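You operate a simulated robot arm through the tools that you are given. There is no shell and no other tool. Be economical: measure what you need, move in short steps, check, and stop when the job is done.

Carry out the task below with a simulated two-armed robot. There is one attempt and no reset: what you move stays moved.

TASK
Take the cap off the Surtafeen clear jug on the top of the sample bench and lay it down there.

Only the result counts: the job must be done as asked and must still hold three seconds after the hand-in. Knocking over, shifting, dropping, spilling or breaking anything else fails it. A push-on lid holds only when it is set on centred and level and pressed home; a screw cap is set on level and turned clockwise until tight.

THE ROBOT
Two 7-joint arms with two-finger parallel grippers on one trunk, on a base that drives. Base frame: it is fixed to the floor where the robot stands at the start and does not move with it; the origin is under the middle of the robot, x ahead of it, y to its left, z up. Readings come in m, rad, newtons and seconds.
The left shoulder is at the start at [0.07, 0.163, 1.345], the right one opposite. With the tool pointing down near the work surface each hand reaches from about 0.3 to 0.86 m from the robot's upright axis, wherever it stands, measured 20 degrees to its own side. Payload 3.43 kg a hand.
Tool frame (each hand has its own): the origin (TCP) lies between the finger pads and is the grasp point; the fingertips stand 0.034 m ahead of it; z points along the fingers, y is the line along which they close. The gripper opens to 0.128 m. The fingers are 0.024 m wide and 0.012 m thick; the gripper's body (0.048 by 0.13 m) begins 0.096 m behind the TCP.
Orientation is that of the tool frame in the base frame, as a unit quaternion [w, x, y, z]. With the fingers straight down and closing along the base's y, the tool's x points along the base's -x, its y along +y and its z along -z.

THE INTERFACE
- The arms move only by the tool drive_tool. It takes "left_commands", "right_commands" or both (then of equal length, played together; a hand with none holds still); each is a list of rows, each a list of 7 numbers: the shift along the tool's x, y, z in m, then the turn, a rotation vector about the tool's x, y, z in rad, then the opening, from 0 (shut) to 1 (fully open). In form: [[x, y, z, wx, wy, wz, grip], ...]. A call has 1 to 12 rows; each row shifts and turns the commanded pose from where the row before left it, along the tool's axes as they then stand. Rows are played at 5 a second. More than 0.05 m and 0.15 rad between two rows, or a gripper value outside its range, and nothing of the call is played. Where a pose cannot be reached the arm comes as near as it can. A force on the tool above 40 N (or 10 N above the force at the start of the call, whichever is more), or a blocked arm, ends the call early, and 0.2 s more pass. The fingers move at their own pace (about 0.153 m/s each) and stop on an object; they squeeze with about 22 N. The grip force told is the motor's: it shows also when the fingers shut on nothing. Time passes only in rows, and 0.2 s behind the last, so rows that do not move let the fingers close. It gives the time, the measured TCP pose, the force on the tool (base axes), the opening and the grip force at its end, in the units of the frame above (readings bear some noise), with the torque about the TCP (base axes, N m) and any sound that the robot's microphone picked up.
- Cameras (640 x 400 px; columns grow to the right, rows downward): "scene" is now at [0.1121, -0.0398, 1.5695]; the picture's right is [-0.43, -0.90, 0.00], its down [-0.61, 0.29, -0.74] and it looks along [0.67, -0.32, -0.67] (base axes); focal length 288 px, centre (320, 200). "left" rides on the left gripper at [0.076, 0.011, -0.16] in its tool frame; the picture's right is [-0.15, 0.99, 0.00], its down [-0.88, -0.13, -0.46] and it looks along [-0.45, -0.07, 0.89] (tool axes); focal length 234 px, centre (320, 200). "right" rides on the right gripper at [0.076, -0.011, -0.16] in its tool frame; the picture's right is [0.15, 0.99, 0.00], its down [-0.88, 0.13, -0.46] and it looks along [-0.45, 0.07, 0.89] (tool axes); focal length 234 px, centre (320, 200). There is no depth. A picture from a camera that has moved, and an enlarged one, comes with that camera's place and axes in the base frame and with its lens. The place of the scene camera against the robot may be out by one fixed shift of up to 0.018 m in any direction.
- get_image(camera): a new picture of that camera. It takes no simulated time.
- move_column(by): slides the trunk up (or, below 0, down) by that many m; the arms and the scene camera ride with it, the base frame stays. It gives what a move gives, with no picture.
- drive_base(legs): drives the robot by 1 to 6 legs, each [ahead, left, turn to the left] in m, m and rad, along the robot's own axes; the way and the turn of a leg run together, so that a leg with both is an arc; at most 1.5 m and 3.142 rad a leg. The arms and the cameras ride along, it lands a little off, and it stops where it bumps. It gives what a move gives.
- head_to(pan, tilt): turns the head with the scene camera to pan (to the left, within 1.501 rad either way) and tilt (down, from -0.506 to 1.204), counted from straight ahead of the robot. It gives what a move gives.
- zoom(camera, box): a new picture of the part [left, top, right, bottom] of that camera's present view, enlarged. It takes no simulated time.
- hand_in(): hands the job in; it is judged then, once.

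Go step by step. Nothing tells you exact positions but the pictures and the camera data: compare them with the known pose of the tool, close in by small moves and look again before you grip or let go. The budget is 120 turns and 92 pictures, counting those below and the enlarged ones. Unless the task says otherwise, let go and move clear before handing in, and close with one line.

The tools are called after "Request:" as a command line: name --argument value ..., lists and objects as JSON in quotes. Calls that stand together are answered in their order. drive_tool: Moves the arms, as the interface text tells. Its arguments: {"type":"object","properties":{"left_commands":{"type":"array","items":{"type":"array","items":{"type":"number"}}},"right_commands":{"type":"array","items":{"type":"array","items":{"type":"number"}}}},"required":[]} The other tools are called the same way: move_column (by) slides the trunk up or down; drive_base (legs) drives the base; head_to (pan, tilt) turns the head that bears the scene camera; get_image (camera) takes a picture; zoom (camera, box) takes an enlarged picture of a part of a camera's view; hand_in () hands the job in.

At the start:

```text
t: 0.0
left_tcp_pos: [0.5214, -0.0077, 1.2459]
left_ee_rot: [-0.001, -0.001, 1.0, -0.001]
left_force: [-0.8, -0.8, -0.2]
left_wrist_torque: [-0.01, 0.02, 0.02]
left_finger_gap: 0.1279
left_finger_force: 0.1
right_tcp_pos: [0.4266, -0.4862, 1.3378]
right_ee_rot: [0.0, 0.001, 1.0, 0.0]
right_force: [-1.0, 0.4, 0.5]
right_wrist_torque: [-0.01, 0.02, 0.0]
right_finger_gap: 0.1279
right_finger_force: 0.1
trunk travel left (down, up): [-0.825, 0.115]
robot x, y, heading: [0.002, 0.0023, -0.002]
head pan, tilt: [-0.449, 0.738]
```

scene: 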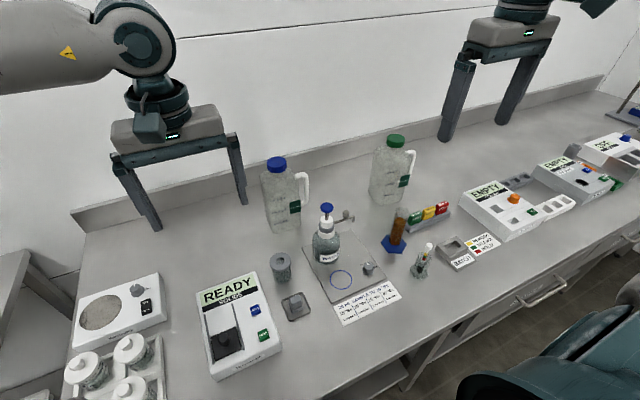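
right: 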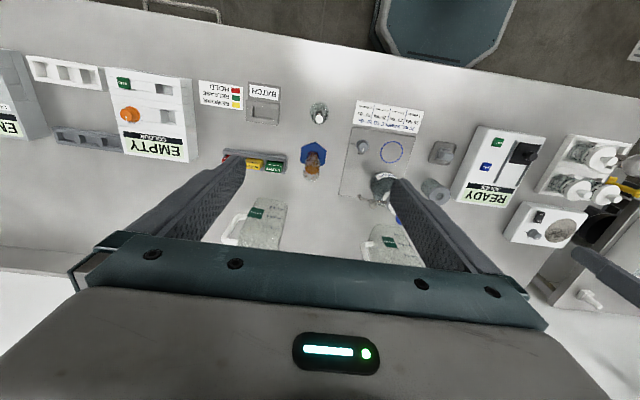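
left: 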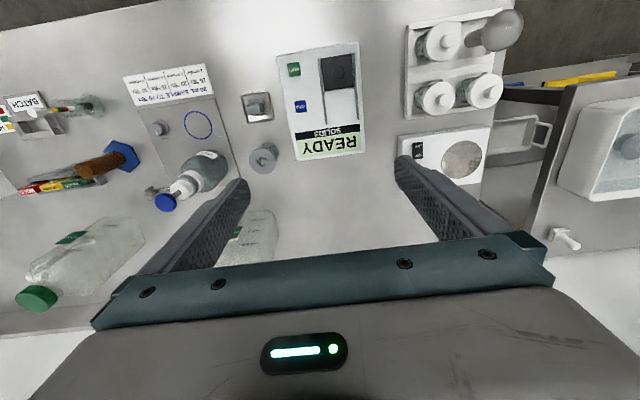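

I see two clear jugs, one with a blue cap and one with a green cap; I need to read their labels to know which is Surtafeen.

Request:
zoom --camera "scene" --box '[250, 140, 330, 240]'

Request:
zoom --camera "scene" --box '[360, 120, 440, 220]'

```text
4.00 times, centred on (290, 190) of scene
camera zoom: at [0.1121, -0.0398, 1.5695], right [-0.43, -0.9, 0.0], down [-0.61, 0.29, -0.74], along [0.67, -0.32, -0.67], focal length 1153 px, centre (440, 240)
```

zoom: 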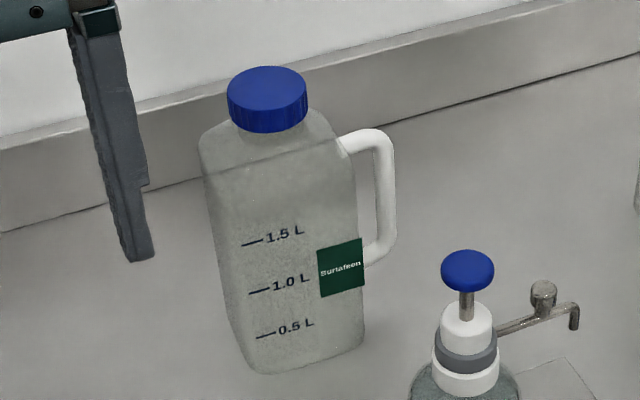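

```text
4.00 times, centred on (400, 170) of scene
camera zoom: at [0.1121, -0.0398, 1.5695], right [-0.43, -0.9, 0.0], down [-0.61, 0.29, -0.74], along [0.67, -0.32, -0.67], focal length 1153 px, centre (0, 320)
```

zoom: 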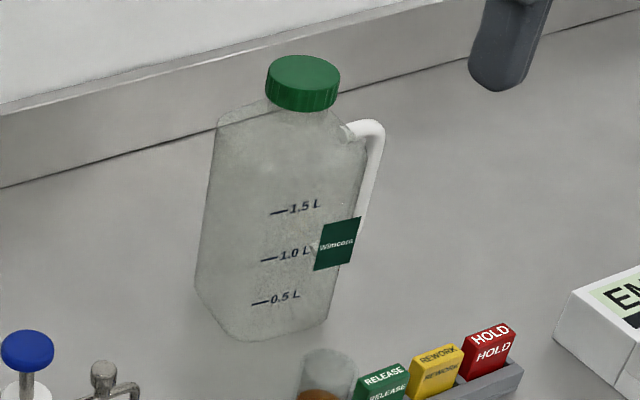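

The blue-capped jug is Surtafeen, with its cap at roughly (0.77, -0.22, 1.11). I'll bring the right hand nearer, move the left hand a bit aside, and look.

Request:
drive_tool --right_commands '[[-0.022, 0.033, 0, 0, 0, 0, 1], [-0.022, 0.033, 0, 0, 0, 0, 1], [-0.022, 0.033, 0, 0, 0, 0, 1], [-0.022, 0.033, 0, 0, 0, 0, 1], [-0.022, 0.033, 0, 0, 0, 0, 1], [-0.022, 0.033, 0, 0, 0, 0, 1], [-0.022, 0.033, 0, 0, 0, 0, 1], [-0.022, 0.033, 0, 0, 0, 0, 1]]' --left_commands '[[0, 0.025, 0, 0, 0, 0, 1], [0, 0.025, 0, 0, 0, 0, 1], [0, 0.025, 0, 0, 0, 0, 1], [0, 0.025, 0, 0, 0, 0, 1], [0, 0.025, 0, 0, 0, 0, 1], [0, 0.025, 0, 0, 0, 0, 1], [0, 0.025, 0, 0, 0, 0, 1], [0, 0.025, 0, 0, 0, 0, 1]]'

Request:
get_image --camera "right"

Request:
get_image --camera "scene"

Request:
get_image --camera "left"

```text
t: 1.8
left_tcp_pos: [0.5238, 0.1948, 1.2453]
left_ee_rot: [-0.001, 0.0, 1.0, -0.001]
left_force: [1.0, -0.1, -0.3]
left_wrist_torque: [-0.02, -0.01, 0.0]
left_finger_gap: 0.1279
left_finger_force: 0.0
right_tcp_pos: [0.605, -0.2201, 1.3365]
right_ee_rot: [-0.001, 0.0, 1.0, 0.0]
right_force: [-0.6, 0.2, -0.7]
right_wrist_torque: [-0.03, 0.08, 0.0]
right_finger_gap: 0.128
right_finger_force: 0.0
trunk travel left (down, up): [-0.825, 0.115]
robot x, y, heading: [0.0014, -0.002, -0.004]
head pan, tilt: [-0.449, 0.738]
```

```text
86 pictures are left
camera right: at [0.5304, -0.2322, 1.4968], right [-0.15, 0.99, 0.0], down [0.88, 0.13, 0.45], along [0.45, 0.07, -0.89], focal length 234 px, centre (320, 200)
```

right: 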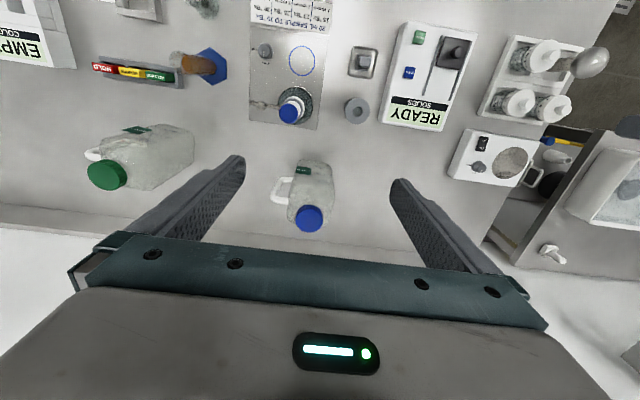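

```text
85 pictures are left
camera scene: at [0.1155, -0.0379, 1.5693], right [-0.43, -0.9, 0.0], down [-0.61, 0.29, -0.74], along [0.67, -0.32, -0.67], focal length 288 px, centre (320, 200)
```

scene: 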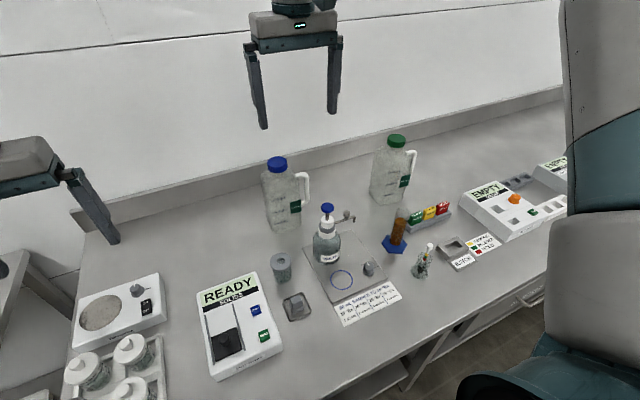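

```text
84 pictures are left
camera left: at [0.4479, 0.2067, 1.4053], right [0.15, 0.99, 0.0], down [0.88, -0.13, 0.45], along [0.45, -0.07, -0.89], focal length 234 px, centre (320, 200)
```

left: 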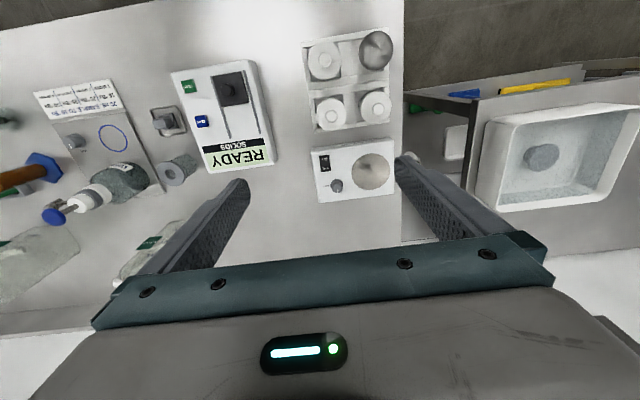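

Request:
zoom --camera "right" --box '[250, 140, 370, 240]'

Request:
zoom --camera "scene" --box '[250, 145, 330, 240]'

```text
4.00 times, centred on (310, 190) of right
camera zoom: at [0.5304, -0.2322, 1.4968], right [-0.15, 0.99, 0.0], down [0.88, 0.13, 0.45], along [0.45, 0.07, -0.89], focal length 937 px, centre (360, 240)
```

zoom: 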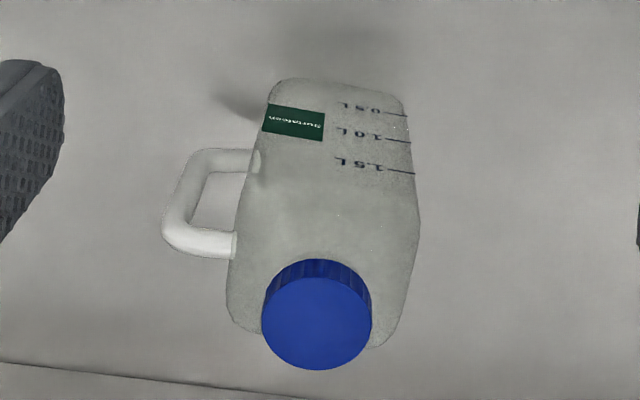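

```text
4.21 times, centred on (290, 192) of scene
camera zoom: at [0.1155, -0.0379, 1.5693], right [-0.43, -0.9, 0.0], down [-0.61, 0.29, -0.74], along [0.67, -0.32, -0.67], focal length 1214 px, centre (446, 232)
```

zoom: 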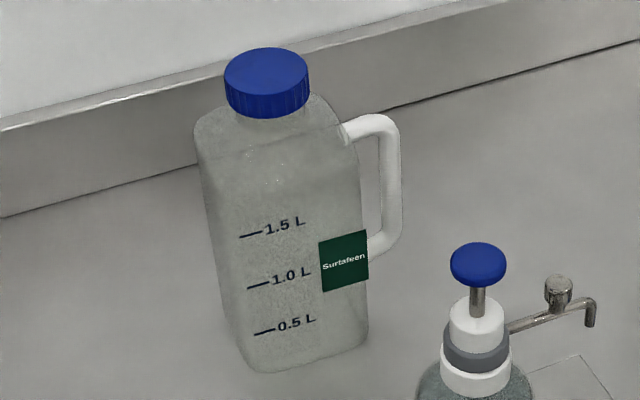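

The Surtafeen jug stands nearly square to the base axes with the handle toward -y and the cap centre at about (0.769, -0.216, 1.11). I'll go to a place above the cap and check.

Request:
drive_tool --right_commands '[[-0.033, 0.001, 0, 0, 0, 0, 1], [-0.033, 0.001, 0, 0, 0, 0, 1], [-0.033, 0.001, 0.02, 0, 0, 0, 1], [-0.033, 0.001, 0.03, 0, 0, 0, 1], [-0.032, 0.001, 0.03, 0, 0, 0, 1], [0, 0, 0.03, 0, 0, 0, 1]]'

Request:
get_image --camera "right"

Request:
zoom --camera "scene" --box '[230, 80, 350, 220]'

```text
t: 3.2
left_tcp_pos: [0.5211, 0.1918, 1.2476]
left_ee_rot: [0.001, -0.001, 1.0, 0.0]
left_force: [1.0, -0.2, -0.1]
left_wrist_torque: [0.0, 0.01, -0.06]
left_finger_gap: 0.1281
left_finger_force: 0.0
right_tcp_pos: [0.7002, -0.2656, 1.2187]
right_ee_rot: [0.002, 0.0, 1.0, 0.001]
right_force: [0.2, -0.6, 0.1]
right_wrist_torque: [0.0, -0.03, 0.0]
right_finger_gap: 0.128
right_finger_force: 0.1
right hand out of reach, approached as far as the arm can: row 2, 3, 4, 5
trunk travel left (down, up): [-0.825, 0.115]
robot x, y, heading: [0.0027, 0.001, 0.001]
head pan, tilt: [-0.449, 0.738]
```

```text
81 pictures are left
camera right: at [0.6251, -0.2779, 1.3797], right [-0.15, 0.99, 0.0], down [0.88, 0.13, 0.46], along [0.45, 0.07, -0.89], focal length 234 px, centre (320, 200)
```

right: 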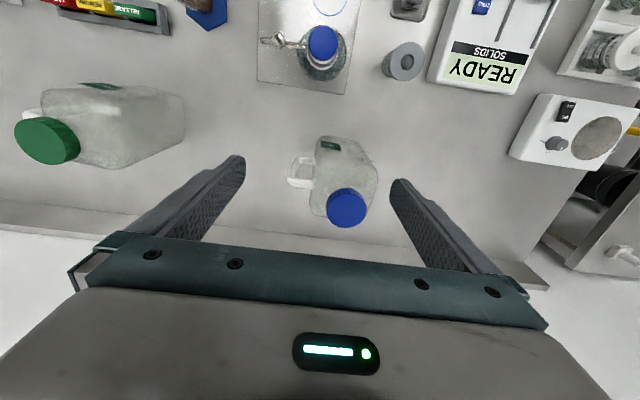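

```text
2.86 times, centred on (290, 150) of scene
camera zoom: at [0.1113, -0.0399, 1.5697], right [-0.43, -0.9, 0.0], down [-0.61, 0.29, -0.74], along [0.67, -0.32, -0.67], focal length 824 px, centre (406, 343)
```

zoom: 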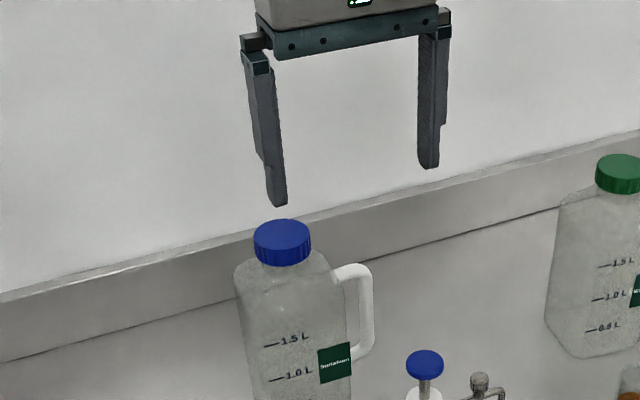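

The cap is just past the right arm's reach at this height, so I'll raise the trunk to level the shoulder with the wrist. Then I'll come down nearer to the cap.

Request:
move_column --by 0.11

Request:
drive_tool --right_commands '[[0, 0, 0.03, 0, 0, 0, 1], [0, 0, 0.04, 0, 0, 0, 1], [0, 0.01, 0.03, 0, 0, 0, 1], [-0.02, 0.02, 0.0, 0, 0, 0, 1], [-0.02, 0.02, 0.0, 0, 0, 0, 1], [-0.02, 0.0, 0.0, 0, 0, 0, 1]]'

Request:
get_image --camera "right"

```text
t: 4.6
left_tcp_pos: [0.5221, 0.1916, 1.3572]
left_ee_rot: [0.0, -0.001, 1.0, 0.0]
left_force: [1.0, 0.6, -0.4]
left_wrist_torque: [0.01, -0.02, 0.03]
left_finger_gap: 0.128
left_finger_force: 0.1
right_tcp_pos: [0.7025, -0.2655, 1.3293]
right_ee_rot: [0.001, 0.0, 1.0, 0.0]
right_force: [-0.8, 0.9, -0.9]
right_wrist_torque: [0.01, 0.0, -0.01]
right_finger_gap: 0.128
right_finger_force: 0.0
trunk travel left (down, up): [-0.935, 0.005]
robot x, y, heading: [0.0007, 0.0009, -0.003]
head pan, tilt: [-0.449, 0.738]
```

```text
t: 6.0
left_tcp_pos: [0.521, 0.1915, 1.357]
left_ee_rot: [0.0, -0.001, 1.0, 0.0]
left_force: [-0.3, -0.3, 0.4]
left_wrist_torque: [0.0, -0.03, 0.0]
left_finger_gap: 0.1278
left_finger_force: 0.0
right_tcp_pos: [0.6876, -0.2682, 1.2569]
right_ee_rot: [0.002, 0.0, 1.0, 0.001]
right_force: [-0.1, 0.1, 1.0]
right_wrist_torque: [0.0, 0.04, -0.02]
right_finger_gap: 0.128
right_finger_force: 0.2
right hand out of reach, approached as far as the arm can: row 2, 3, 4, 5, 6
trunk travel left (down, up): [-0.935, 0.005]
robot x, y, heading: [-0.0009, 0.0002, 0.004]
head pan, tilt: [-0.449, 0.738]
```

```text
79 pictures are left
camera right: at [0.6128, -0.2805, 1.4175], right [-0.15, 0.99, 0.0], down [0.88, 0.13, 0.46], along [0.45, 0.07, -0.89], focal length 234 px, centre (320, 200)
```

right: 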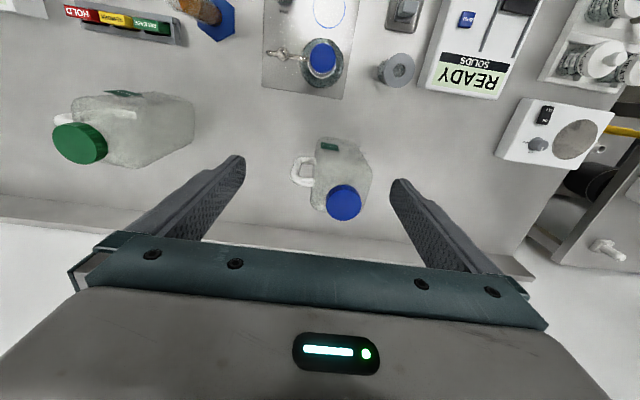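

Going down from the stretched posture stuck, so the arm seems caught at a joint limit. I'll retract the hand, lower it there, and then reach out again low down.

Request:
drive_tool --right_commands '[[0.04, 0, 0, 0, 0, 0, 1], [0.04, 0, 0, 0, 0, 0, 1], [0.04, 0, 0, 0, 0, 0, 1], [0.04, 0, 0, 0, 0, 0, 1], [0.04, 0, 0, 0, 0, 0, 1], [0, 0, 0.04, 0, 0, 0, 1], [0, 0, 0.03, 0, 0, 0, 1]]'

```text
t: 7.6
left_tcp_pos: [0.5236, 0.1926, 1.3551]
left_ee_rot: [0.0, -0.001, 1.0, 0.0]
left_force: [0.2, -0.2, 0.0]
left_wrist_torque: [0.02, 0.0, -0.01]
left_finger_gap: 0.128
left_finger_force: 0.0
right_tcp_pos: [0.4917, -0.2676, 1.1859]
right_ee_rot: [0.0, 0.0, 1.0, 0.001]
right_force: [0.3, 0.2, -1.2]
right_wrist_torque: [0.01, 0.04, 0.04]
right_finger_gap: 0.128
right_finger_force: 0.0
trunk travel left (down, up): [-0.935, 0.005]
robot x, y, heading: [0.002, 0.0008, 0.0]
head pan, tilt: [-0.449, 0.738]
```

Request:
drive_tool --right_commands '[[-0.04, 0.01, 0, 0, 0, 0, 1], [-0.04, 0.01, 0, 0, 0, 0, 1], [-0.04, 0.01, 0, 0, 0, 0, 1], [-0.04, 0.01, 0, 0, 0, 0, 1], [-0.04, 0.01, 0, 0, 0, 0, 1], [-0.04, 0.0, 0, 0, 0, 0, 1], [-0.038, 0.0, 0, 0, 0, 0, 1]]'

Request:
get_image --camera "right"

Request:
get_image --camera "scene"

```text
t: 9.2
left_tcp_pos: [0.5221, 0.1922, 1.3567]
left_ee_rot: [0.0, -0.001, 1.0, 0.0]
left_force: [0.0, -0.1, -0.3]
left_wrist_torque: [0.0, 0.0, 0.05]
left_finger_gap: 0.1281
left_finger_force: 0.0
right_tcp_pos: [0.6871, -0.2803, 1.2323]
right_ee_rot: [0.001, -0.001, 1.0, 0.003]
right_force: [-0.2, -0.3, 1.1]
right_wrist_torque: [-0.02, 0.01, 0.0]
right_finger_gap: 0.1282
right_finger_force: 0.1
right hand out of reach, approached as far as the arm can: row 4, 5, 6, 7
trunk travel left (down, up): [-0.935, 0.005]
robot x, y, heading: [-0.0013, -0.0011, 0.0]
head pan, tilt: [-0.449, 0.738]
```

```text
78 pictures are left
camera right: at [0.6116, -0.2942, 1.3918], right [-0.15, 0.99, 0.0], down [0.88, 0.13, 0.46], along [0.45, 0.07, -0.89], focal length 234 px, centre (320, 200)
```

right: 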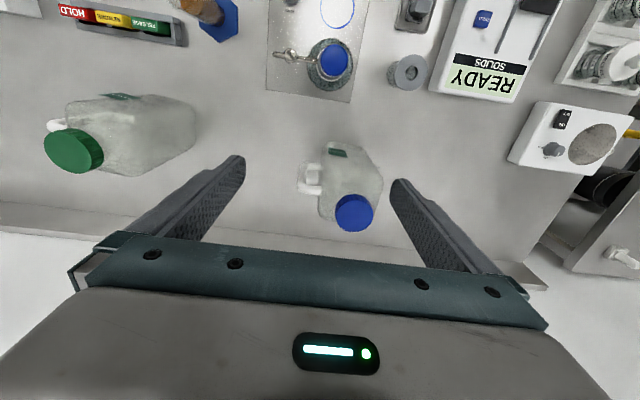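

```text
77 pictures are left
camera scene: at [0.1125, -0.0401, 1.6795], right [-0.43, -0.9, 0.0], down [-0.61, 0.29, -0.74], along [0.67, -0.32, -0.67], focal length 288 px, centre (320, 200)
```

scene: 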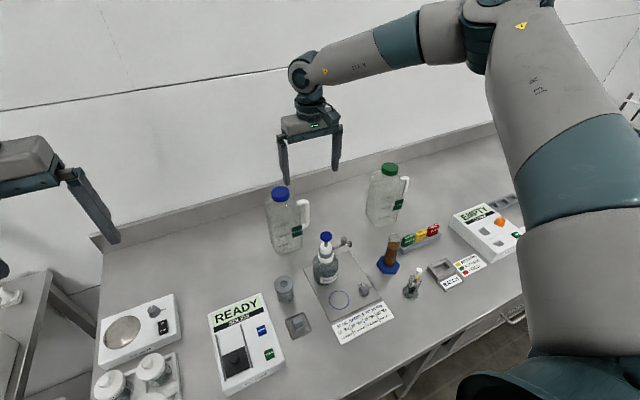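

The arm is bent with the elbow flared right, so it's a joint limit and not full stretch. I'll retract slightly, yaw the hand clockwise (useful for unscrewing too), and try again.

Request:
drive_tool --right_commands '[[0.04, 0, 0, 0, 0, 0, 1], [0.04, 0, 0.02, 0, 0, 0.0, 1], [0, 0, 0.03, 0, 0, 0.15, 1], [0, 0, 0, 0, 0, 0.15, 1], [0, 0, 0, 0, 0, 0.15, 1], [0, 0, 0, 0, 0, 0.15, 1], [-0.0274, 0.031, 0, 0, 0, 0, 1], [-0.0274, 0.031, 0, 0, 0, 0, 1], [-0.0274, 0.031, 0, 0, 0, 0, 1], [-0.0137, 0.0155, 0, 0, 0, 0, 1]]'

```text
t: 11.4
left_tcp_pos: [0.5215, 0.1928, 1.3561]
left_ee_rot: [0.001, -0.001, 1.0, -0.001]
left_force: [0.6, 1.0, 0.3]
left_wrist_torque: [-0.03, 0.02, 0.0]
left_finger_gap: 0.1281
left_finger_force: 0.2
right_tcp_pos: [0.6827, -0.2857, 1.2144]
right_ee_rot: [0.001, 0.296, 0.955, 0.003]
right_force: [-0.4, 0.2, -0.1]
right_wrist_torque: [-0.02, 0.03, -0.02]
right_finger_gap: 0.1279
right_finger_force: 0.2
right hand out of reach, approached as far as the arm can: row 8, 9, 10
trunk travel left (down, up): [-0.935, 0.005]
robot x, y, heading: [0.0011, 0.0017, 0.001]
head pan, tilt: [-0.449, 0.738]
```

Yaw makes no difference; reach seems limited toward the inside (small azimuth) for this hand. Turning the robot left would help, so I'll look at the clearance between base and bench first.

Request:
head_to --pan -0.3 --tilt 1.2

Request:
get_image --camera "scene"

```text
t: 12.3
left_tcp_pos: [0.5206, 0.1924, 1.3575]
left_ee_rot: [0.0, -0.001, 1.0, 0.001]
left_force: [0.2, 0.3, 0.7]
left_wrist_torque: [0.0, -0.02, 0.0]
left_finger_gap: 0.128
left_finger_force: 0.1
right_tcp_pos: [0.682, -0.2857, 1.2137]
right_ee_rot: [0.001, 0.295, 0.956, 0.002]
right_force: [0.6, -0.3, -0.1]
right_wrist_torque: [0.0, 0.03, -0.03]
right_finger_gap: 0.1281
right_finger_force: 0.1
trunk travel left (down, up): [-0.935, 0.005]
robot x, y, heading: [0.0004, 0.0019, -0.004]
head pan, tilt: [-0.3, 1.201]
```

```text
76 pictures are left
camera scene: at [0.0903, -0.0202, 1.6468], right [-0.3, -0.96, 0.0], down [-0.89, 0.28, -0.36], along [0.35, -0.11, -0.93], focal length 288 px, centre (320, 200)
```

scene: 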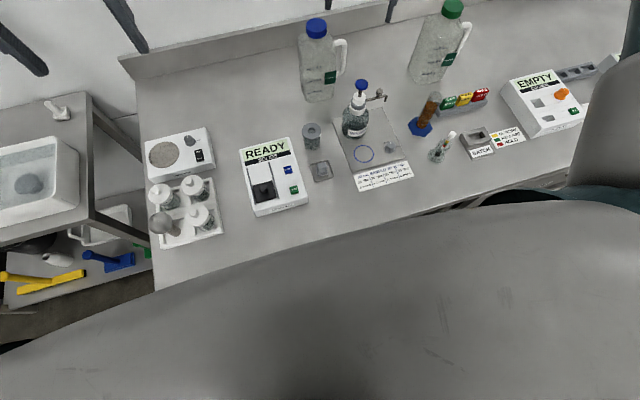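

The right hand is well above all objects, so I'll back off slightly and turn the robot left a bit.

Request:
drive_base --legs '[[-0.03, 0, 0], [0, 0, 0.3]]'

Request:
get_image --camera "right"

```text
t: 14.1
left_tcp_pos: [0.4096, 0.337, 1.3584]
left_ee_rot: [0.002, -0.15, 0.989, -0.001]
left_force: [0.1, 1.2, -0.5]
left_wrist_torque: [-0.04, -0.05, -0.01]
left_finger_gap: 0.1278
left_finger_force: 0.0
right_tcp_pos: [0.7045, -0.0719, 1.2141]
right_ee_rot: [0.001, 0.149, 0.989, 0.003]
right_force: [-0.1, 0.1, 0.3]
right_wrist_torque: [0.01, -0.03, 0.0]
right_finger_gap: 0.128
right_finger_force: 0.1
trunk travel left (down, up): [-0.935, 0.005]
robot x, y, heading: [-0.0306, 0.0002, 0.305]
head pan, tilt: [-0.3, 1.201]
```

```text
75 pictures are left
camera right: at [0.6286, -0.0625, 1.3751], right [0.15, 0.99, 0.01], down [0.88, -0.14, 0.46], along [0.45, -0.06, -0.89], focal length 234 px, centre (320, 200)
```

right: 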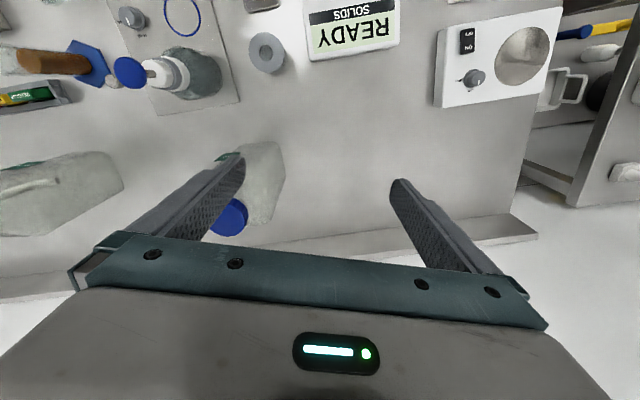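

The turn worked. Now I move over the cap at (0.769, -0.216).

Request:
drive_tool --right_commands '[[0, -0.03, 0, 0, 0, 0, 1], [-0.02, -0.03, 0, 0, 0, 0, 1], [-0.028, -0.03, 0, 0, 0, 0, 1], [-0.028, -0.0285, 0, 0, 0, 0, 1], [-0.028, 0, 0, 0, 0, 0, 1]]'

Request:
get_image --camera "right"

Request:
head_to --pan -0.6 --tilt 0.7

Request:
get_image --camera "scene"

```text
t: 15.3
left_tcp_pos: [0.4117, 0.3373, 1.3563]
left_ee_rot: [0.0, -0.151, 0.989, 0.001]
left_force: [-0.1, -0.6, 0.4]
left_wrist_torque: [0.0, 0.03, 0.0]
left_finger_gap: 0.1277
left_finger_force: 0.2
right_tcp_pos: [0.7701, -0.2157, 1.2121]
right_ee_rot: [0.001, 0.149, 0.989, 0.002]
right_force: [-0.1, 0.0, 0.2]
right_wrist_torque: [0.03, 0.04, 0.0]
right_finger_gap: 0.1278
right_finger_force: 0.0
trunk travel left (down, up): [-0.935, 0.005]
robot x, y, heading: [-0.0285, -0.0007, 0.302]
head pan, tilt: [-0.3, 1.201]
```

```text
74 pictures are left
camera right: at [0.6947, -0.2052, 1.373], right [0.15, 0.99, 0.0], down [0.88, -0.14, 0.46], along [0.45, -0.07, -0.89], focal length 234 px, centre (320, 200)
```

right: 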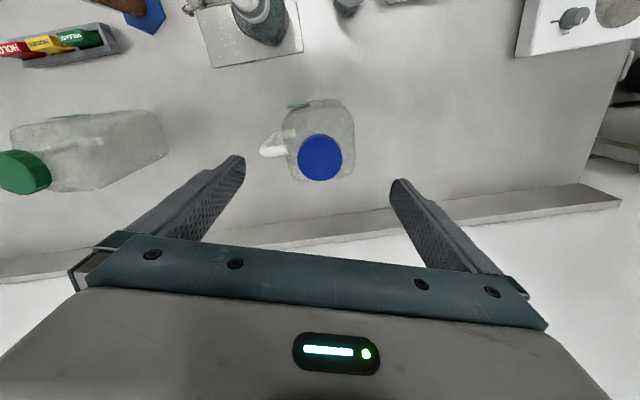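

```text
t: 16.3
left_tcp_pos: [0.4103, 0.3383, 1.3568]
left_ee_rot: [-0.001, -0.151, 0.989, 0.0]
left_force: [-0.4, 0.9, -0.3]
left_wrist_torque: [0.0, 0.01, -0.01]
left_finger_gap: 0.1279
left_finger_force: 0.1
right_tcp_pos: [0.7685, -0.2153, 1.2139]
right_ee_rot: [0.002, 0.149, 0.989, 0.002]
right_force: [0.0, 0.8, 0.3]
right_wrist_torque: [0.0, -0.02, -0.04]
right_finger_gap: 0.128
right_finger_force: 0.1
trunk travel left (down, up): [-0.935, 0.005]
robot x, y, heading: [-0.0319, -0.0029, 0.297]
head pan, tilt: [-0.6, 0.7]
```

```text
73 pictures are left
camera scene: at [0.0852, -0.0138, 1.6826], right [-0.3, -0.96, 0.0], down [-0.62, 0.19, -0.76], along [0.73, -0.23, -0.64], focal length 288 px, centre (320, 200)
```

scene: 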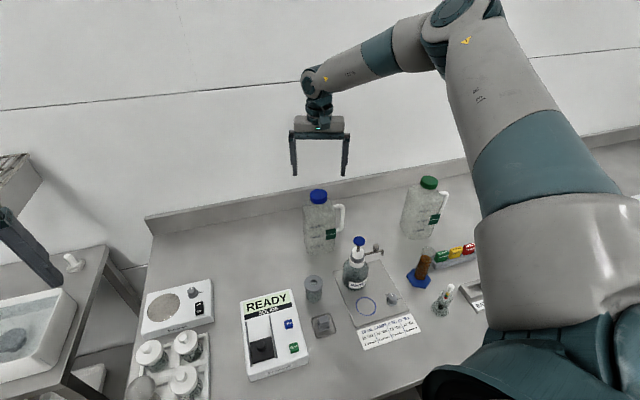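

The hand is over the cap; cap centre reads about (0.774, -0.217, 1.105). I'll lower to just above it and check.

Request:
drive_tool --right_commands '[[-0.005, 0, 0.02, 0, 0, 0, 1], [0, 0, 0.02, 0, 0, 0, 1], [0, 0, 0.018, 0, 0, 0, 1]]'

Request:
zoom --camera "right" --box '[220, 80, 420, 230]'

Request:
zoom --camera "scene" --box '[270, 120, 370, 220]'

```text
t: 17.1
left_tcp_pos: [0.4106, 0.339, 1.3572]
left_ee_rot: [0.0, -0.151, 0.989, -0.001]
left_force: [0.3, 0.8, 0.1]
left_wrist_torque: [-0.01, -0.03, 0.0]
left_finger_gap: 0.128
left_finger_force: 0.0
right_tcp_pos: [0.7737, -0.2177, 1.1568]
right_ee_rot: [0.002, 0.15, 0.989, 0.003]
right_force: [0.2, 0.1, -0.9]
right_wrist_torque: [0.01, -0.03, 0.01]
right_finger_gap: 0.1282
right_finger_force: 0.0
trunk travel left (down, up): [-0.935, 0.005]
robot x, y, heading: [-0.0333, -0.0013, 0.298]
head pan, tilt: [-0.6, 0.7]
```

```text
2.67 times, centred on (320, 155) of right
camera zoom: at [0.6976, -0.2067, 1.3167], right [0.15, 0.99, 0.01], down [0.88, -0.14, 0.46], along [0.46, -0.06, -0.89], focal length 624 px, centre (320, 320)
```

zoom: 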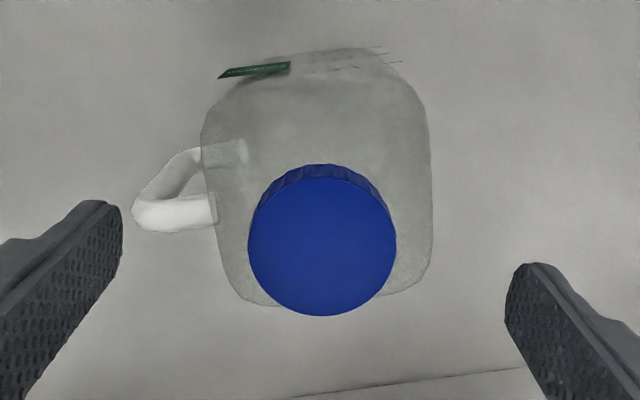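

```text
4.00 times, centred on (320, 170) of scene
camera zoom: at [0.0854, -0.0127, 1.6827], right [-0.3, -0.96, 0.0], down [-0.62, 0.19, -0.77], along [0.73, -0.23, -0.64], focal length 1153 px, centre (320, 320)
```

zoom: 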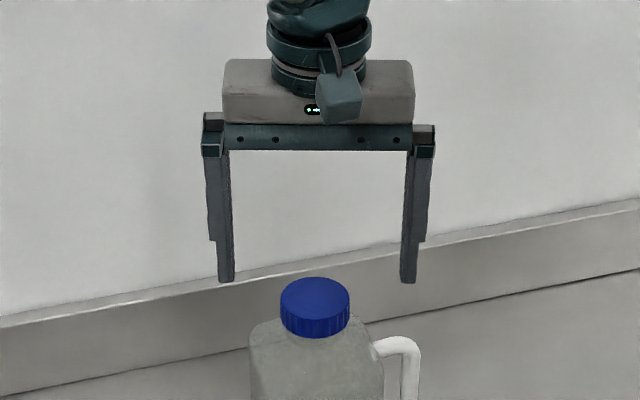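

The fingers straddle the cap centrally, with the cap top at about 1.109 and its bottom near 1.085. I'll descend 0.034 and then close.

Request:
drive_tool --right_commands '[[0, 0, 0.018, 0, 0, 0, 1], [0, 0, 0.016, 0, 0, 0, 1], [0, 0, 0, 0, 0, 0, 0.4], [0, 0, 0, 0, 0, 0, 0], [0, 0, 0, 0, 0, 0, 0], [0, 0, 0, 0, 0, 0, 0]]'

Request:
zoom --camera "right" --box '[220, 80, 420, 230]'

Request:
zoom --camera "scene" --box '[270, 150, 370, 250]'

```text
t: 18.5
left_tcp_pos: [0.4088, 0.3411, 1.3576]
left_ee_rot: [0.002, -0.15, 0.989, -0.001]
left_force: [0.4, -0.4, 0.2]
left_wrist_torque: [0.06, -0.01, 0.02]
left_finger_gap: 0.1283
left_finger_force: 0.0
right_tcp_pos: [0.7579, -0.2213, 1.1371]
right_ee_rot: [0.004, 0.148, 0.989, 0.004]
right_force: [3.5, 5.1, 21.9]
right_wrist_torque: [0.23, -0.19, 0.02]
right_finger_gap: 0.0
right_finger_force: 21.7
right hand out of reach, approached as far as the arm can: row 1, 2
trunk travel left (down, up): [-0.935, 0.005]
robot x, y, heading: [-0.0305, 0.0012, 0.298]
head pan, tilt: [-0.6, 0.7]
```

```text
2.67 times, centred on (320, 155) of right
camera zoom: at [0.6819, -0.2109, 1.297], right [0.15, 0.99, 0.01], down [0.88, -0.14, 0.46], along [0.46, -0.06, -0.89], focal length 624 px, centre (320, 320)
```

zoom: 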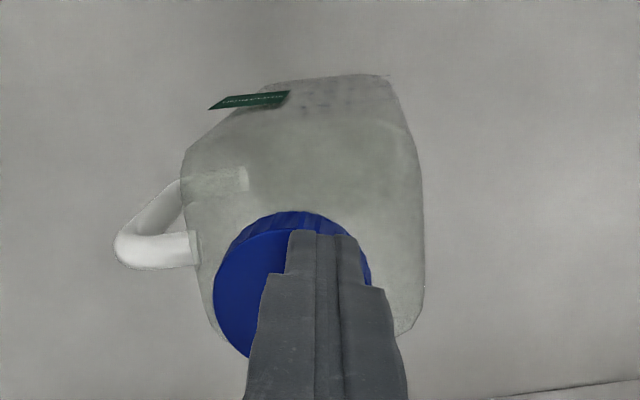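

```text
4.00 times, centred on (320, 200) of scene
camera zoom: at [0.0829, -0.0119, 1.6832], right [-0.3, -0.96, 0.0], down [-0.61, 0.19, -0.77], along [0.73, -0.23, -0.64], focal length 1153 px, centre (320, 200)
```

zoom: 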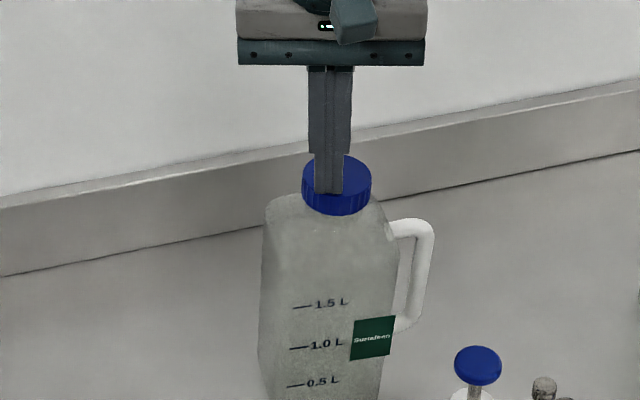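

The arm hit its reach limit going down, so the fingers closed on the cap's top and are pressing on it. I lift straight off first, then open.

Request:
drive_tool --right_commands '[[0, 0, -0.02, 0, 0, 0, 0], [0, 0, -0.03, 0, 0, 0, 0], [0, 0, -0.03, 0, 0, 0, 0.5], [0, 0, 0, 0, 0, 0, 1], [0, 0, 0, 0, 0, 0, 1]]'

Request:
zoom --camera "scene" --box '[270, 150, 370, 250]'

Request:
get_image --camera "right"

```text
t: 19.7
left_tcp_pos: [0.4114, 0.336, 1.3579]
left_ee_rot: [0.0, -0.151, 0.989, 0.001]
left_force: [0.2, -0.3, 0.9]
left_wrist_torque: [0.0, -0.01, 0.01]
left_finger_gap: 0.1279
left_finger_force: 0.0
right_tcp_pos: [0.7592, -0.2243, 1.2128]
right_ee_rot: [0.001, 0.149, 0.989, 0.003]
right_force: [0.4, 0.6, 0.3]
right_wrist_torque: [0.0, 0.04, 0.0]
right_finger_gap: 0.1282
right_finger_force: 0.1
trunk travel left (down, up): [-0.935, 0.005]
robot x, y, heading: [-0.0306, 0.0012, 0.299]
head pan, tilt: [-0.6, 0.7]
```

```text
4.00 times, centred on (320, 200) of scene
camera zoom: at [0.0861, -0.0141, 1.6826], right [-0.3, -0.96, 0.0], down [-0.62, 0.19, -0.76], along [0.73, -0.23, -0.64], focal length 1153 px, centre (320, 200)
```

zoom: 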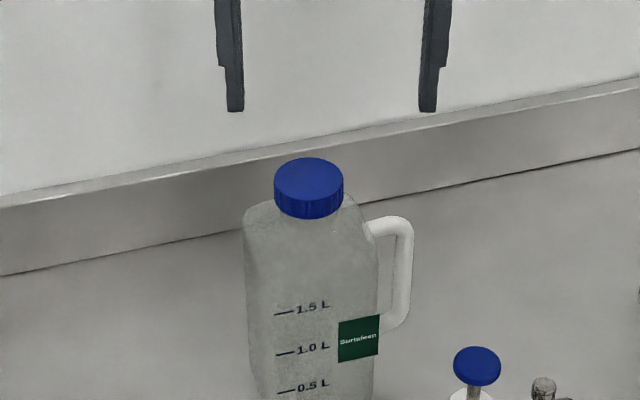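

```text
67 pictures are left
camera right: at [0.6833, -0.2138, 1.3736], right [0.15, 0.99, 0.0], down [0.88, -0.14, 0.46], along [0.45, -0.07, -0.89], focal length 234 px, centre (320, 200)
```

right: 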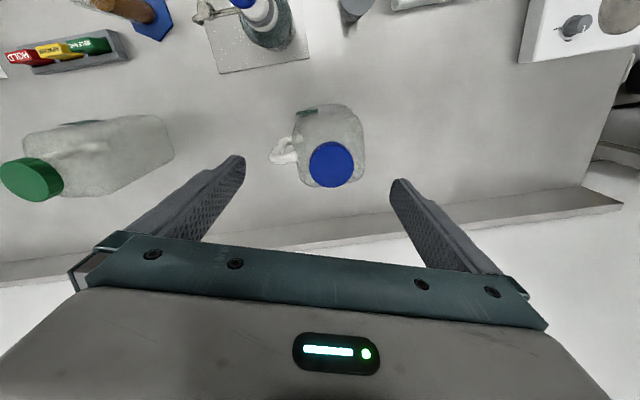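

The jug is upright and unmoved. The reach improves with the shoulder lower, so I'll raise the hand and lower the trunk by the same amount.

Request:
drive_tool --right_commands '[[0, 0, -0.04, 0, 0, 0, 1], [0, 0, -0.04, 0, 0, 0, 1], [0, 0, -0.04, 0, 0, 0, 1], [0, 0, -0.04, 0, 0, 0, 1]]' --left_commands '[[0, 0, -0.02, 0, 0, 0, 1], [0, 0, -0.02, 0, 0, 0, 1], [0, 0, -0.02, 0, 0, 0, 1], [0, 0, -0.02, 0, 0, 0, 1]]'

Request:
move_column --by -0.16

```text
t: 20.7
left_tcp_pos: [0.4103, 0.3388, 1.4375]
left_ee_rot: [0.0, -0.151, 0.989, 0.0]
left_force: [-0.4, 0.1, 0.0]
left_wrist_torque: [-0.02, 0.0, 0.0]
left_finger_gap: 0.1281
left_finger_force: 0.1
right_tcp_pos: [0.7572, -0.2238, 1.3764]
right_ee_rot: [0.001, 0.148, 0.989, 0.002]
right_force: [-0.4, 0.5, 0.5]
right_wrist_torque: [-0.01, 0.01, -0.01]
right_finger_gap: 0.1281
right_finger_force: 0.1
trunk travel left (down, up): [-0.935, 0.005]
robot x, y, heading: [-0.0344, 0.0021, 0.302]
head pan, tilt: [-0.6, 0.7]
```

```text
t: 22.5
left_tcp_pos: [0.4097, 0.3371, 1.2773]
left_ee_rot: [0.001, -0.151, 0.989, 0.0]
left_force: [0.6, -0.2, -0.3]
left_wrist_torque: [0.02, 0.0, 0.01]
left_finger_gap: 0.1281
left_finger_force: 0.0
right_tcp_pos: [0.7586, -0.224, 1.2149]
right_ee_rot: [0.001, 0.15, 0.989, 0.003]
right_force: [-0.2, -0.4, -0.1]
right_wrist_torque: [-0.02, 0.01, -0.02]
right_finger_gap: 0.128
right_finger_force: 0.0
trunk travel left (down, up): [-0.775, 0.165]
robot x, y, heading: [-0.0301, -0.0025, 0.303]
head pan, tilt: [-0.6, 0.7]
```

Request:
drive_tool --right_commands '[[-0.0124, 0.0122, 0, 0, 0, 0, 1], [0, 0, 0.03, 0, 0, 0, 1], [0, 0, 0.025, 0, 0, 0, 1], [0, 0, 0.02, 0, 0, 0, 1], [0, 0, 0.018, 0, 0, 0, 1]]'

Request:
zoom --camera "right" --box '[220, 80, 420, 230]'

Request:
zoom --camera "scene" --box '[270, 100, 370, 200]'

```text
t: 23.7
left_tcp_pos: [0.4102, 0.3379, 1.2765]
left_ee_rot: [0.0, -0.151, 0.989, 0.0]
left_force: [-0.8, 0.0, 0.5]
left_wrist_torque: [0.03, 0.01, 0.01]
left_finger_gap: 0.128
left_finger_force: 0.0
right_tcp_pos: [0.7749, -0.2152, 1.1205]
right_ee_rot: [0.001, 0.149, 0.989, 0.001]
right_force: [0.2, -0.3, -0.6]
right_wrist_torque: [0.0, 0.03, -0.02]
right_finger_gap: 0.1281
right_finger_force: 0.1
trunk travel left (down, up): [-0.775, 0.165]
robot x, y, heading: [-0.0289, 0.0012, 0.306]
head pan, tilt: [-0.6, 0.7]
```

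```text
2.67 times, centred on (320, 155) of right
camera zoom: at [0.6987, -0.2057, 1.2808], right [0.15, 0.99, 0.0], down [0.88, -0.14, 0.46], along [0.45, -0.07, -0.89], focal length 624 px, centre (320, 320)
```

zoom: 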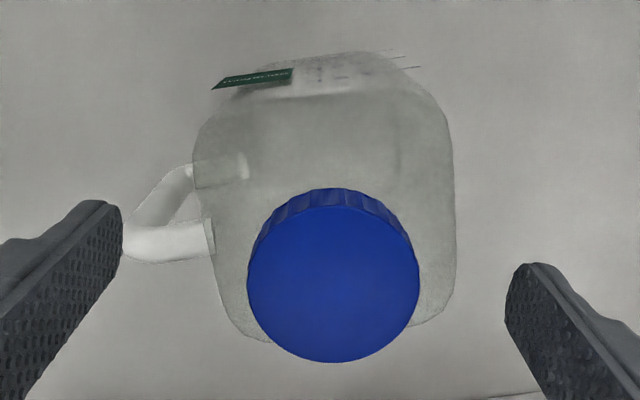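

```text
4.00 times, centred on (320, 150) of scene
camera zoom: at [0.0861, -0.0143, 1.5227], right [-0.3, -0.96, 0.0], down [-0.62, 0.19, -0.76], along [0.73, -0.23, -0.64], focal length 1153 px, centre (320, 400)
```

zoom: 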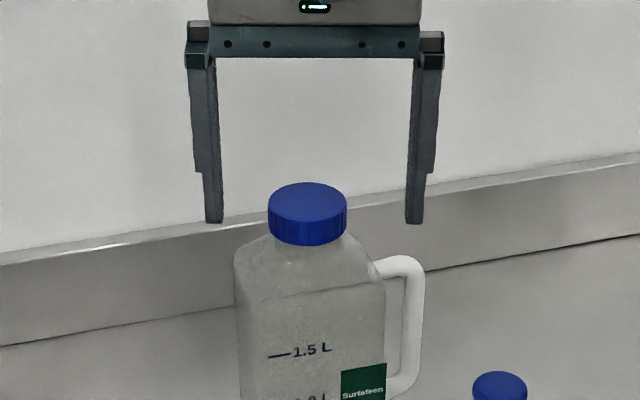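

Fully reached now; the cap sits about 3 mm off the hand's middle. I'll correct, close on it and try a first small counter-clockwise turn.

Request:
drive_tool --right_commands '[[0.0035, 0.0025, 0.002, 0, 0, 0, 1], [0, 0, 0, 0, 0, 0, 0.5], [0, 0, 0, 0, 0, 0, 0.3], [0, 0, 0, 0, 0, 0, 0], [0, 0, 0, 0, 0, 0, 0]]'

Request:
zoom --camera "right" --box '[220, 80, 420, 230]'

```text
t: 24.9
left_tcp_pos: [0.4109, 0.3373, 1.2764]
left_ee_rot: [0.001, -0.151, 0.989, 0.0]
left_force: [0.0, -0.2, 0.9]
left_wrist_torque: [0.0, 0.0, 0.03]
left_finger_gap: 0.128
left_finger_force: 0.1
right_tcp_pos: [0.7712, -0.2115, 1.1191]
right_ee_rot: [0.001, 0.148, 0.989, 0.003]
right_force: [-0.4, -0.1, -1.8]
right_wrist_torque: [0.01, -0.03, 0.0]
right_finger_gap: 0.0549
right_finger_force: 21.8
trunk travel left (down, up): [-0.775, 0.165]
robot x, y, heading: [-0.0328, -0.0001, 0.3]
head pan, tilt: [-0.6, 0.7]
```

```text
2.67 times, centred on (320, 155) of right
camera zoom: at [0.6959, -0.2019, 1.2796], right [0.15, 0.99, 0.01], down [0.88, -0.14, 0.46], along [0.45, -0.07, -0.89], focal length 624 px, centre (320, 320)
```

zoom: 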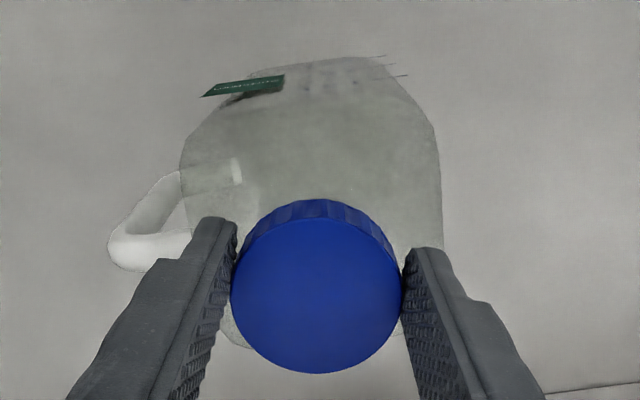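

Gripped at 0.055 m, well centred. Now a small counter-clockwise turn (tool -z) to see whether the cap or the whole jug turns.

Request:
drive_tool --right_commands '[[0, 0, 0, 0, 0, -0.06, 0], [0, 0, 0, 0, 0, -0.06, 0], [0, 0, 0, 0, 0, -0.06, 0]]'

Request:
zoom --camera "scene" --box '[270, 120, 370, 220]'

```text
t: 25.7
left_tcp_pos: [0.4102, 0.3383, 1.2773]
left_ee_rot: [0.0, -0.15, 0.989, 0.0]
left_force: [-0.9, -0.7, 0.9]
left_wrist_torque: [0.0, 0.0, 0.0]
left_finger_gap: 0.1282
left_finger_force: 0.0
right_tcp_pos: [0.7709, -0.211, 1.1189]
right_ee_rot: [0.002, 0.059, 0.998, 0.003]
right_force: [-0.5, 0.0, -2.1]
right_wrist_torque: [0.02, 0.0, 0.0]
right_finger_gap: 0.0545
right_finger_force: 21.8
trunk travel left (down, up): [-0.775, 0.165]
robot x, y, heading: [-0.0273, 0.0028, 0.299]
head pan, tilt: [-0.6, 0.7]
```

```text
4.00 times, centred on (320, 170) of scene
camera zoom: at [0.0859, -0.014, 1.5227], right [-0.3, -0.96, 0.0], down [-0.62, 0.19, -0.76], along [0.73, -0.23, -0.64], focal length 1153 px, centre (320, 320)
```

zoom: 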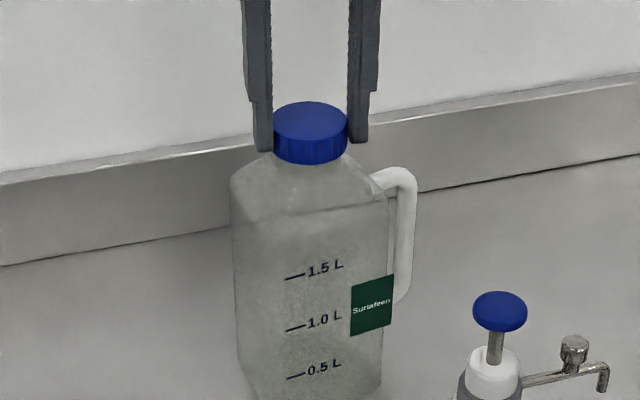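

Request:
zoom --camera "right" --box '[220, 80, 420, 230]'

```text
2.67 times, centred on (320, 155) of right
camera zoom: at [0.6954, -0.2158, 1.2796], right [-0.03, 1.0, 0.0], down [0.89, 0.02, 0.46], along [0.46, 0.02, -0.89], focal length 624 px, centre (320, 320)
```

zoom: 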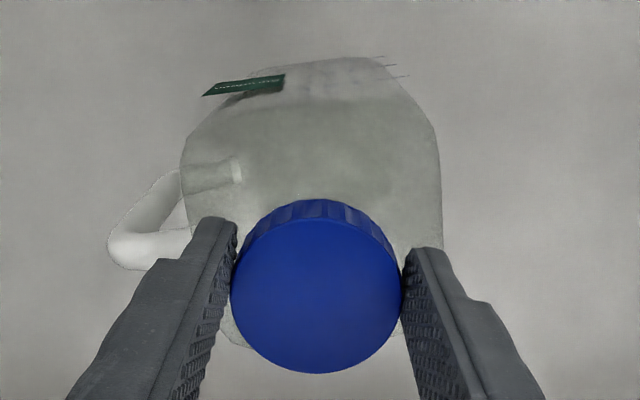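

The whole jug turns with the cap, so the left hand must hold the jug. I'll keep turning it in place until its left face points toward the left arm, then grasp it by its front and back faces.

Request:
drive_tool --right_commands '[[0, 0, 0, 0, 0, -0.07, 0], [0, 0, 0, 0, 0, -0.07, 0], [0, 0, 0, 0, 0, -0.07, 0], [0, 0, 0, 0, 0, -0.07, 0], [0, 0, 0, 0, 0, -0.07, 0], [0, 0, 0, 0, 0, -0.07, 0], [0, 0, 0, 0, 0, 0, 0]]'

Request:
get_image --camera "scene"

Request:
zoom --camera "right" --box '[220, 80, 420, 230]'

```text
t: 27.3
left_tcp_pos: [0.4104, 0.338, 1.2772]
left_ee_rot: [0.0, -0.15, 0.989, 0.0]
left_force: [0.6, -0.6, -0.2]
left_wrist_torque: [0.0, -0.02, 0.01]
left_finger_gap: 0.1282
left_finger_force: 0.1
right_tcp_pos: [0.7726, -0.2112, 1.12]
right_ee_rot: [0.002, -0.15, 0.989, 0.002]
right_force: [0.1, -0.2, -1.4]
right_wrist_torque: [-0.01, -0.01, 0.04]
right_finger_gap: 0.0545
right_finger_force: 22.4
trunk travel left (down, up): [-0.775, 0.165]
robot x, y, heading: [-0.0312, 0.0013, 0.3]
head pan, tilt: [-0.6, 0.7]
```

```text
61 pictures are left
camera scene: at [0.0858, -0.0139, 1.5227], right [-0.3, -0.96, 0.0], down [-0.62, 0.19, -0.76], along [0.73, -0.23, -0.64], focal length 288 px, centre (320, 200)
```

scene: 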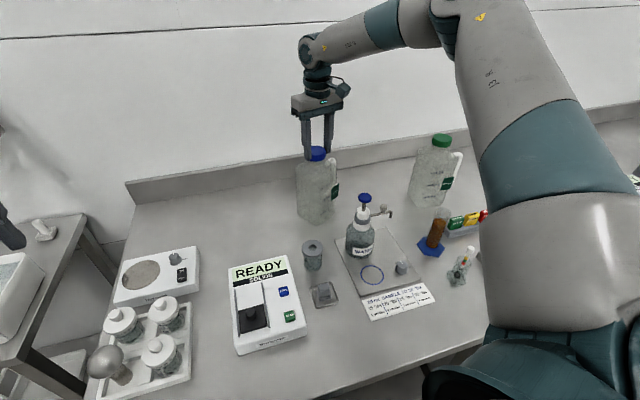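

```text
2.67 times, centred on (320, 155) of right
camera zoom: at [0.703, -0.2469, 1.2797], right [-0.43, 0.9, 0.0], down [0.8, 0.38, 0.46], along [0.41, 0.2, -0.89], focal length 624 px, centre (320, 320)
```

zoom: 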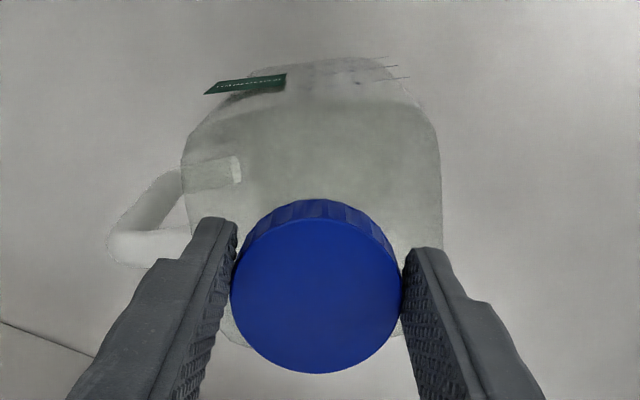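

The jug has turned 0.6 rad in place and is still upright. While the right hand keeps hold, I'll orient the left hand: yaw clockwise 1.27 rad, then pitch the fingers up to 30° below horizontal.

Request:
drive_tool --left_commands '[[0, 0, 0, 0, 0, 0.141, 1], [0, 0, 0, 0, 0, 0.141, 1], [0, 0, 0, 0, 0, 0.141, 1], [0, 0, 0, 0, 0, 0.141, 1], [0, 0, 0, 0, 0, 0.141, 1], [0, 0, 0, 0, 0, 0.141, 1], [0, 0, 0, 0, 0, 0.141, 1], [0, 0, 0, 0, 0, 0.141, 1], [0, 0, 0, 0, 0, 0.141, 1]]'

Request:
drive_tool --left_commands '[[0, 0, 0, 0, -0.15, 0, 1], [0, 0, 0, 0, -0.15, 0, 1], [0, 0, 0, 0, -0.15, 0, 1], [0, 0, 0, 0, -0.15, 0, 1], [0, 0, 0, 0, -0.15, 0, 1], [0, 0, 0, 0, -0.15, 0, 1], [0, 0, 0, 0, -0.147, 0, 1]]'

```text
t: 29.3
left_tcp_pos: [0.4013, 0.3249, 1.2743]
left_ee_rot: [0.001, 0.465, 0.885, 0.0]
left_force: [-0.7, -0.2, 0.0]
left_wrist_torque: [0.01, -0.01, 0.0]
left_finger_gap: 0.1281
left_finger_force: 0.0
left hand out of reach, approached as far as the arm can: row 9
right_tcp_pos: [0.7722, -0.213, 1.1199]
right_ee_rot: [0.002, -0.149, 0.989, 0.003]
right_force: [0.2, 0.5, -0.8]
right_wrist_torque: [0.01, -0.02, -0.02]
right_finger_gap: 0.0547
right_finger_force: 21.5
trunk travel left (down, up): [-0.775, 0.165]
robot x, y, heading: [-0.0331, 0.0034, 0.298]
head pan, tilt: [-0.6, 0.7]
```

```text
t: 30.9
left_tcp_pos: [0.3516, 0.3129, 1.2878]
left_ee_rot: [0.443, 0.402, 0.767, -0.233]
left_force: [0.7, 0.0, 0.4]
left_wrist_torque: [-0.02, -0.01, 0.04]
left_finger_gap: 0.1281
left_finger_force: 0.1
left hand out of reach, approached as far as the arm can: row 3, 4, 5, 6, 7
right_tcp_pos: [0.7715, -0.2123, 1.1192]
right_ee_rot: [0.002, -0.15, 0.989, 0.001]
right_force: [0.4, 0.3, -0.5]
right_wrist_torque: [-0.01, 0.03, 0.01]
right_finger_gap: 0.0546
right_finger_force: 22.3
trunk travel left (down, up): [-0.775, 0.165]
robot x, y, heading: [-0.0315, 0.0015, 0.304]
head pan, tilt: [-0.6, 0.7]
```

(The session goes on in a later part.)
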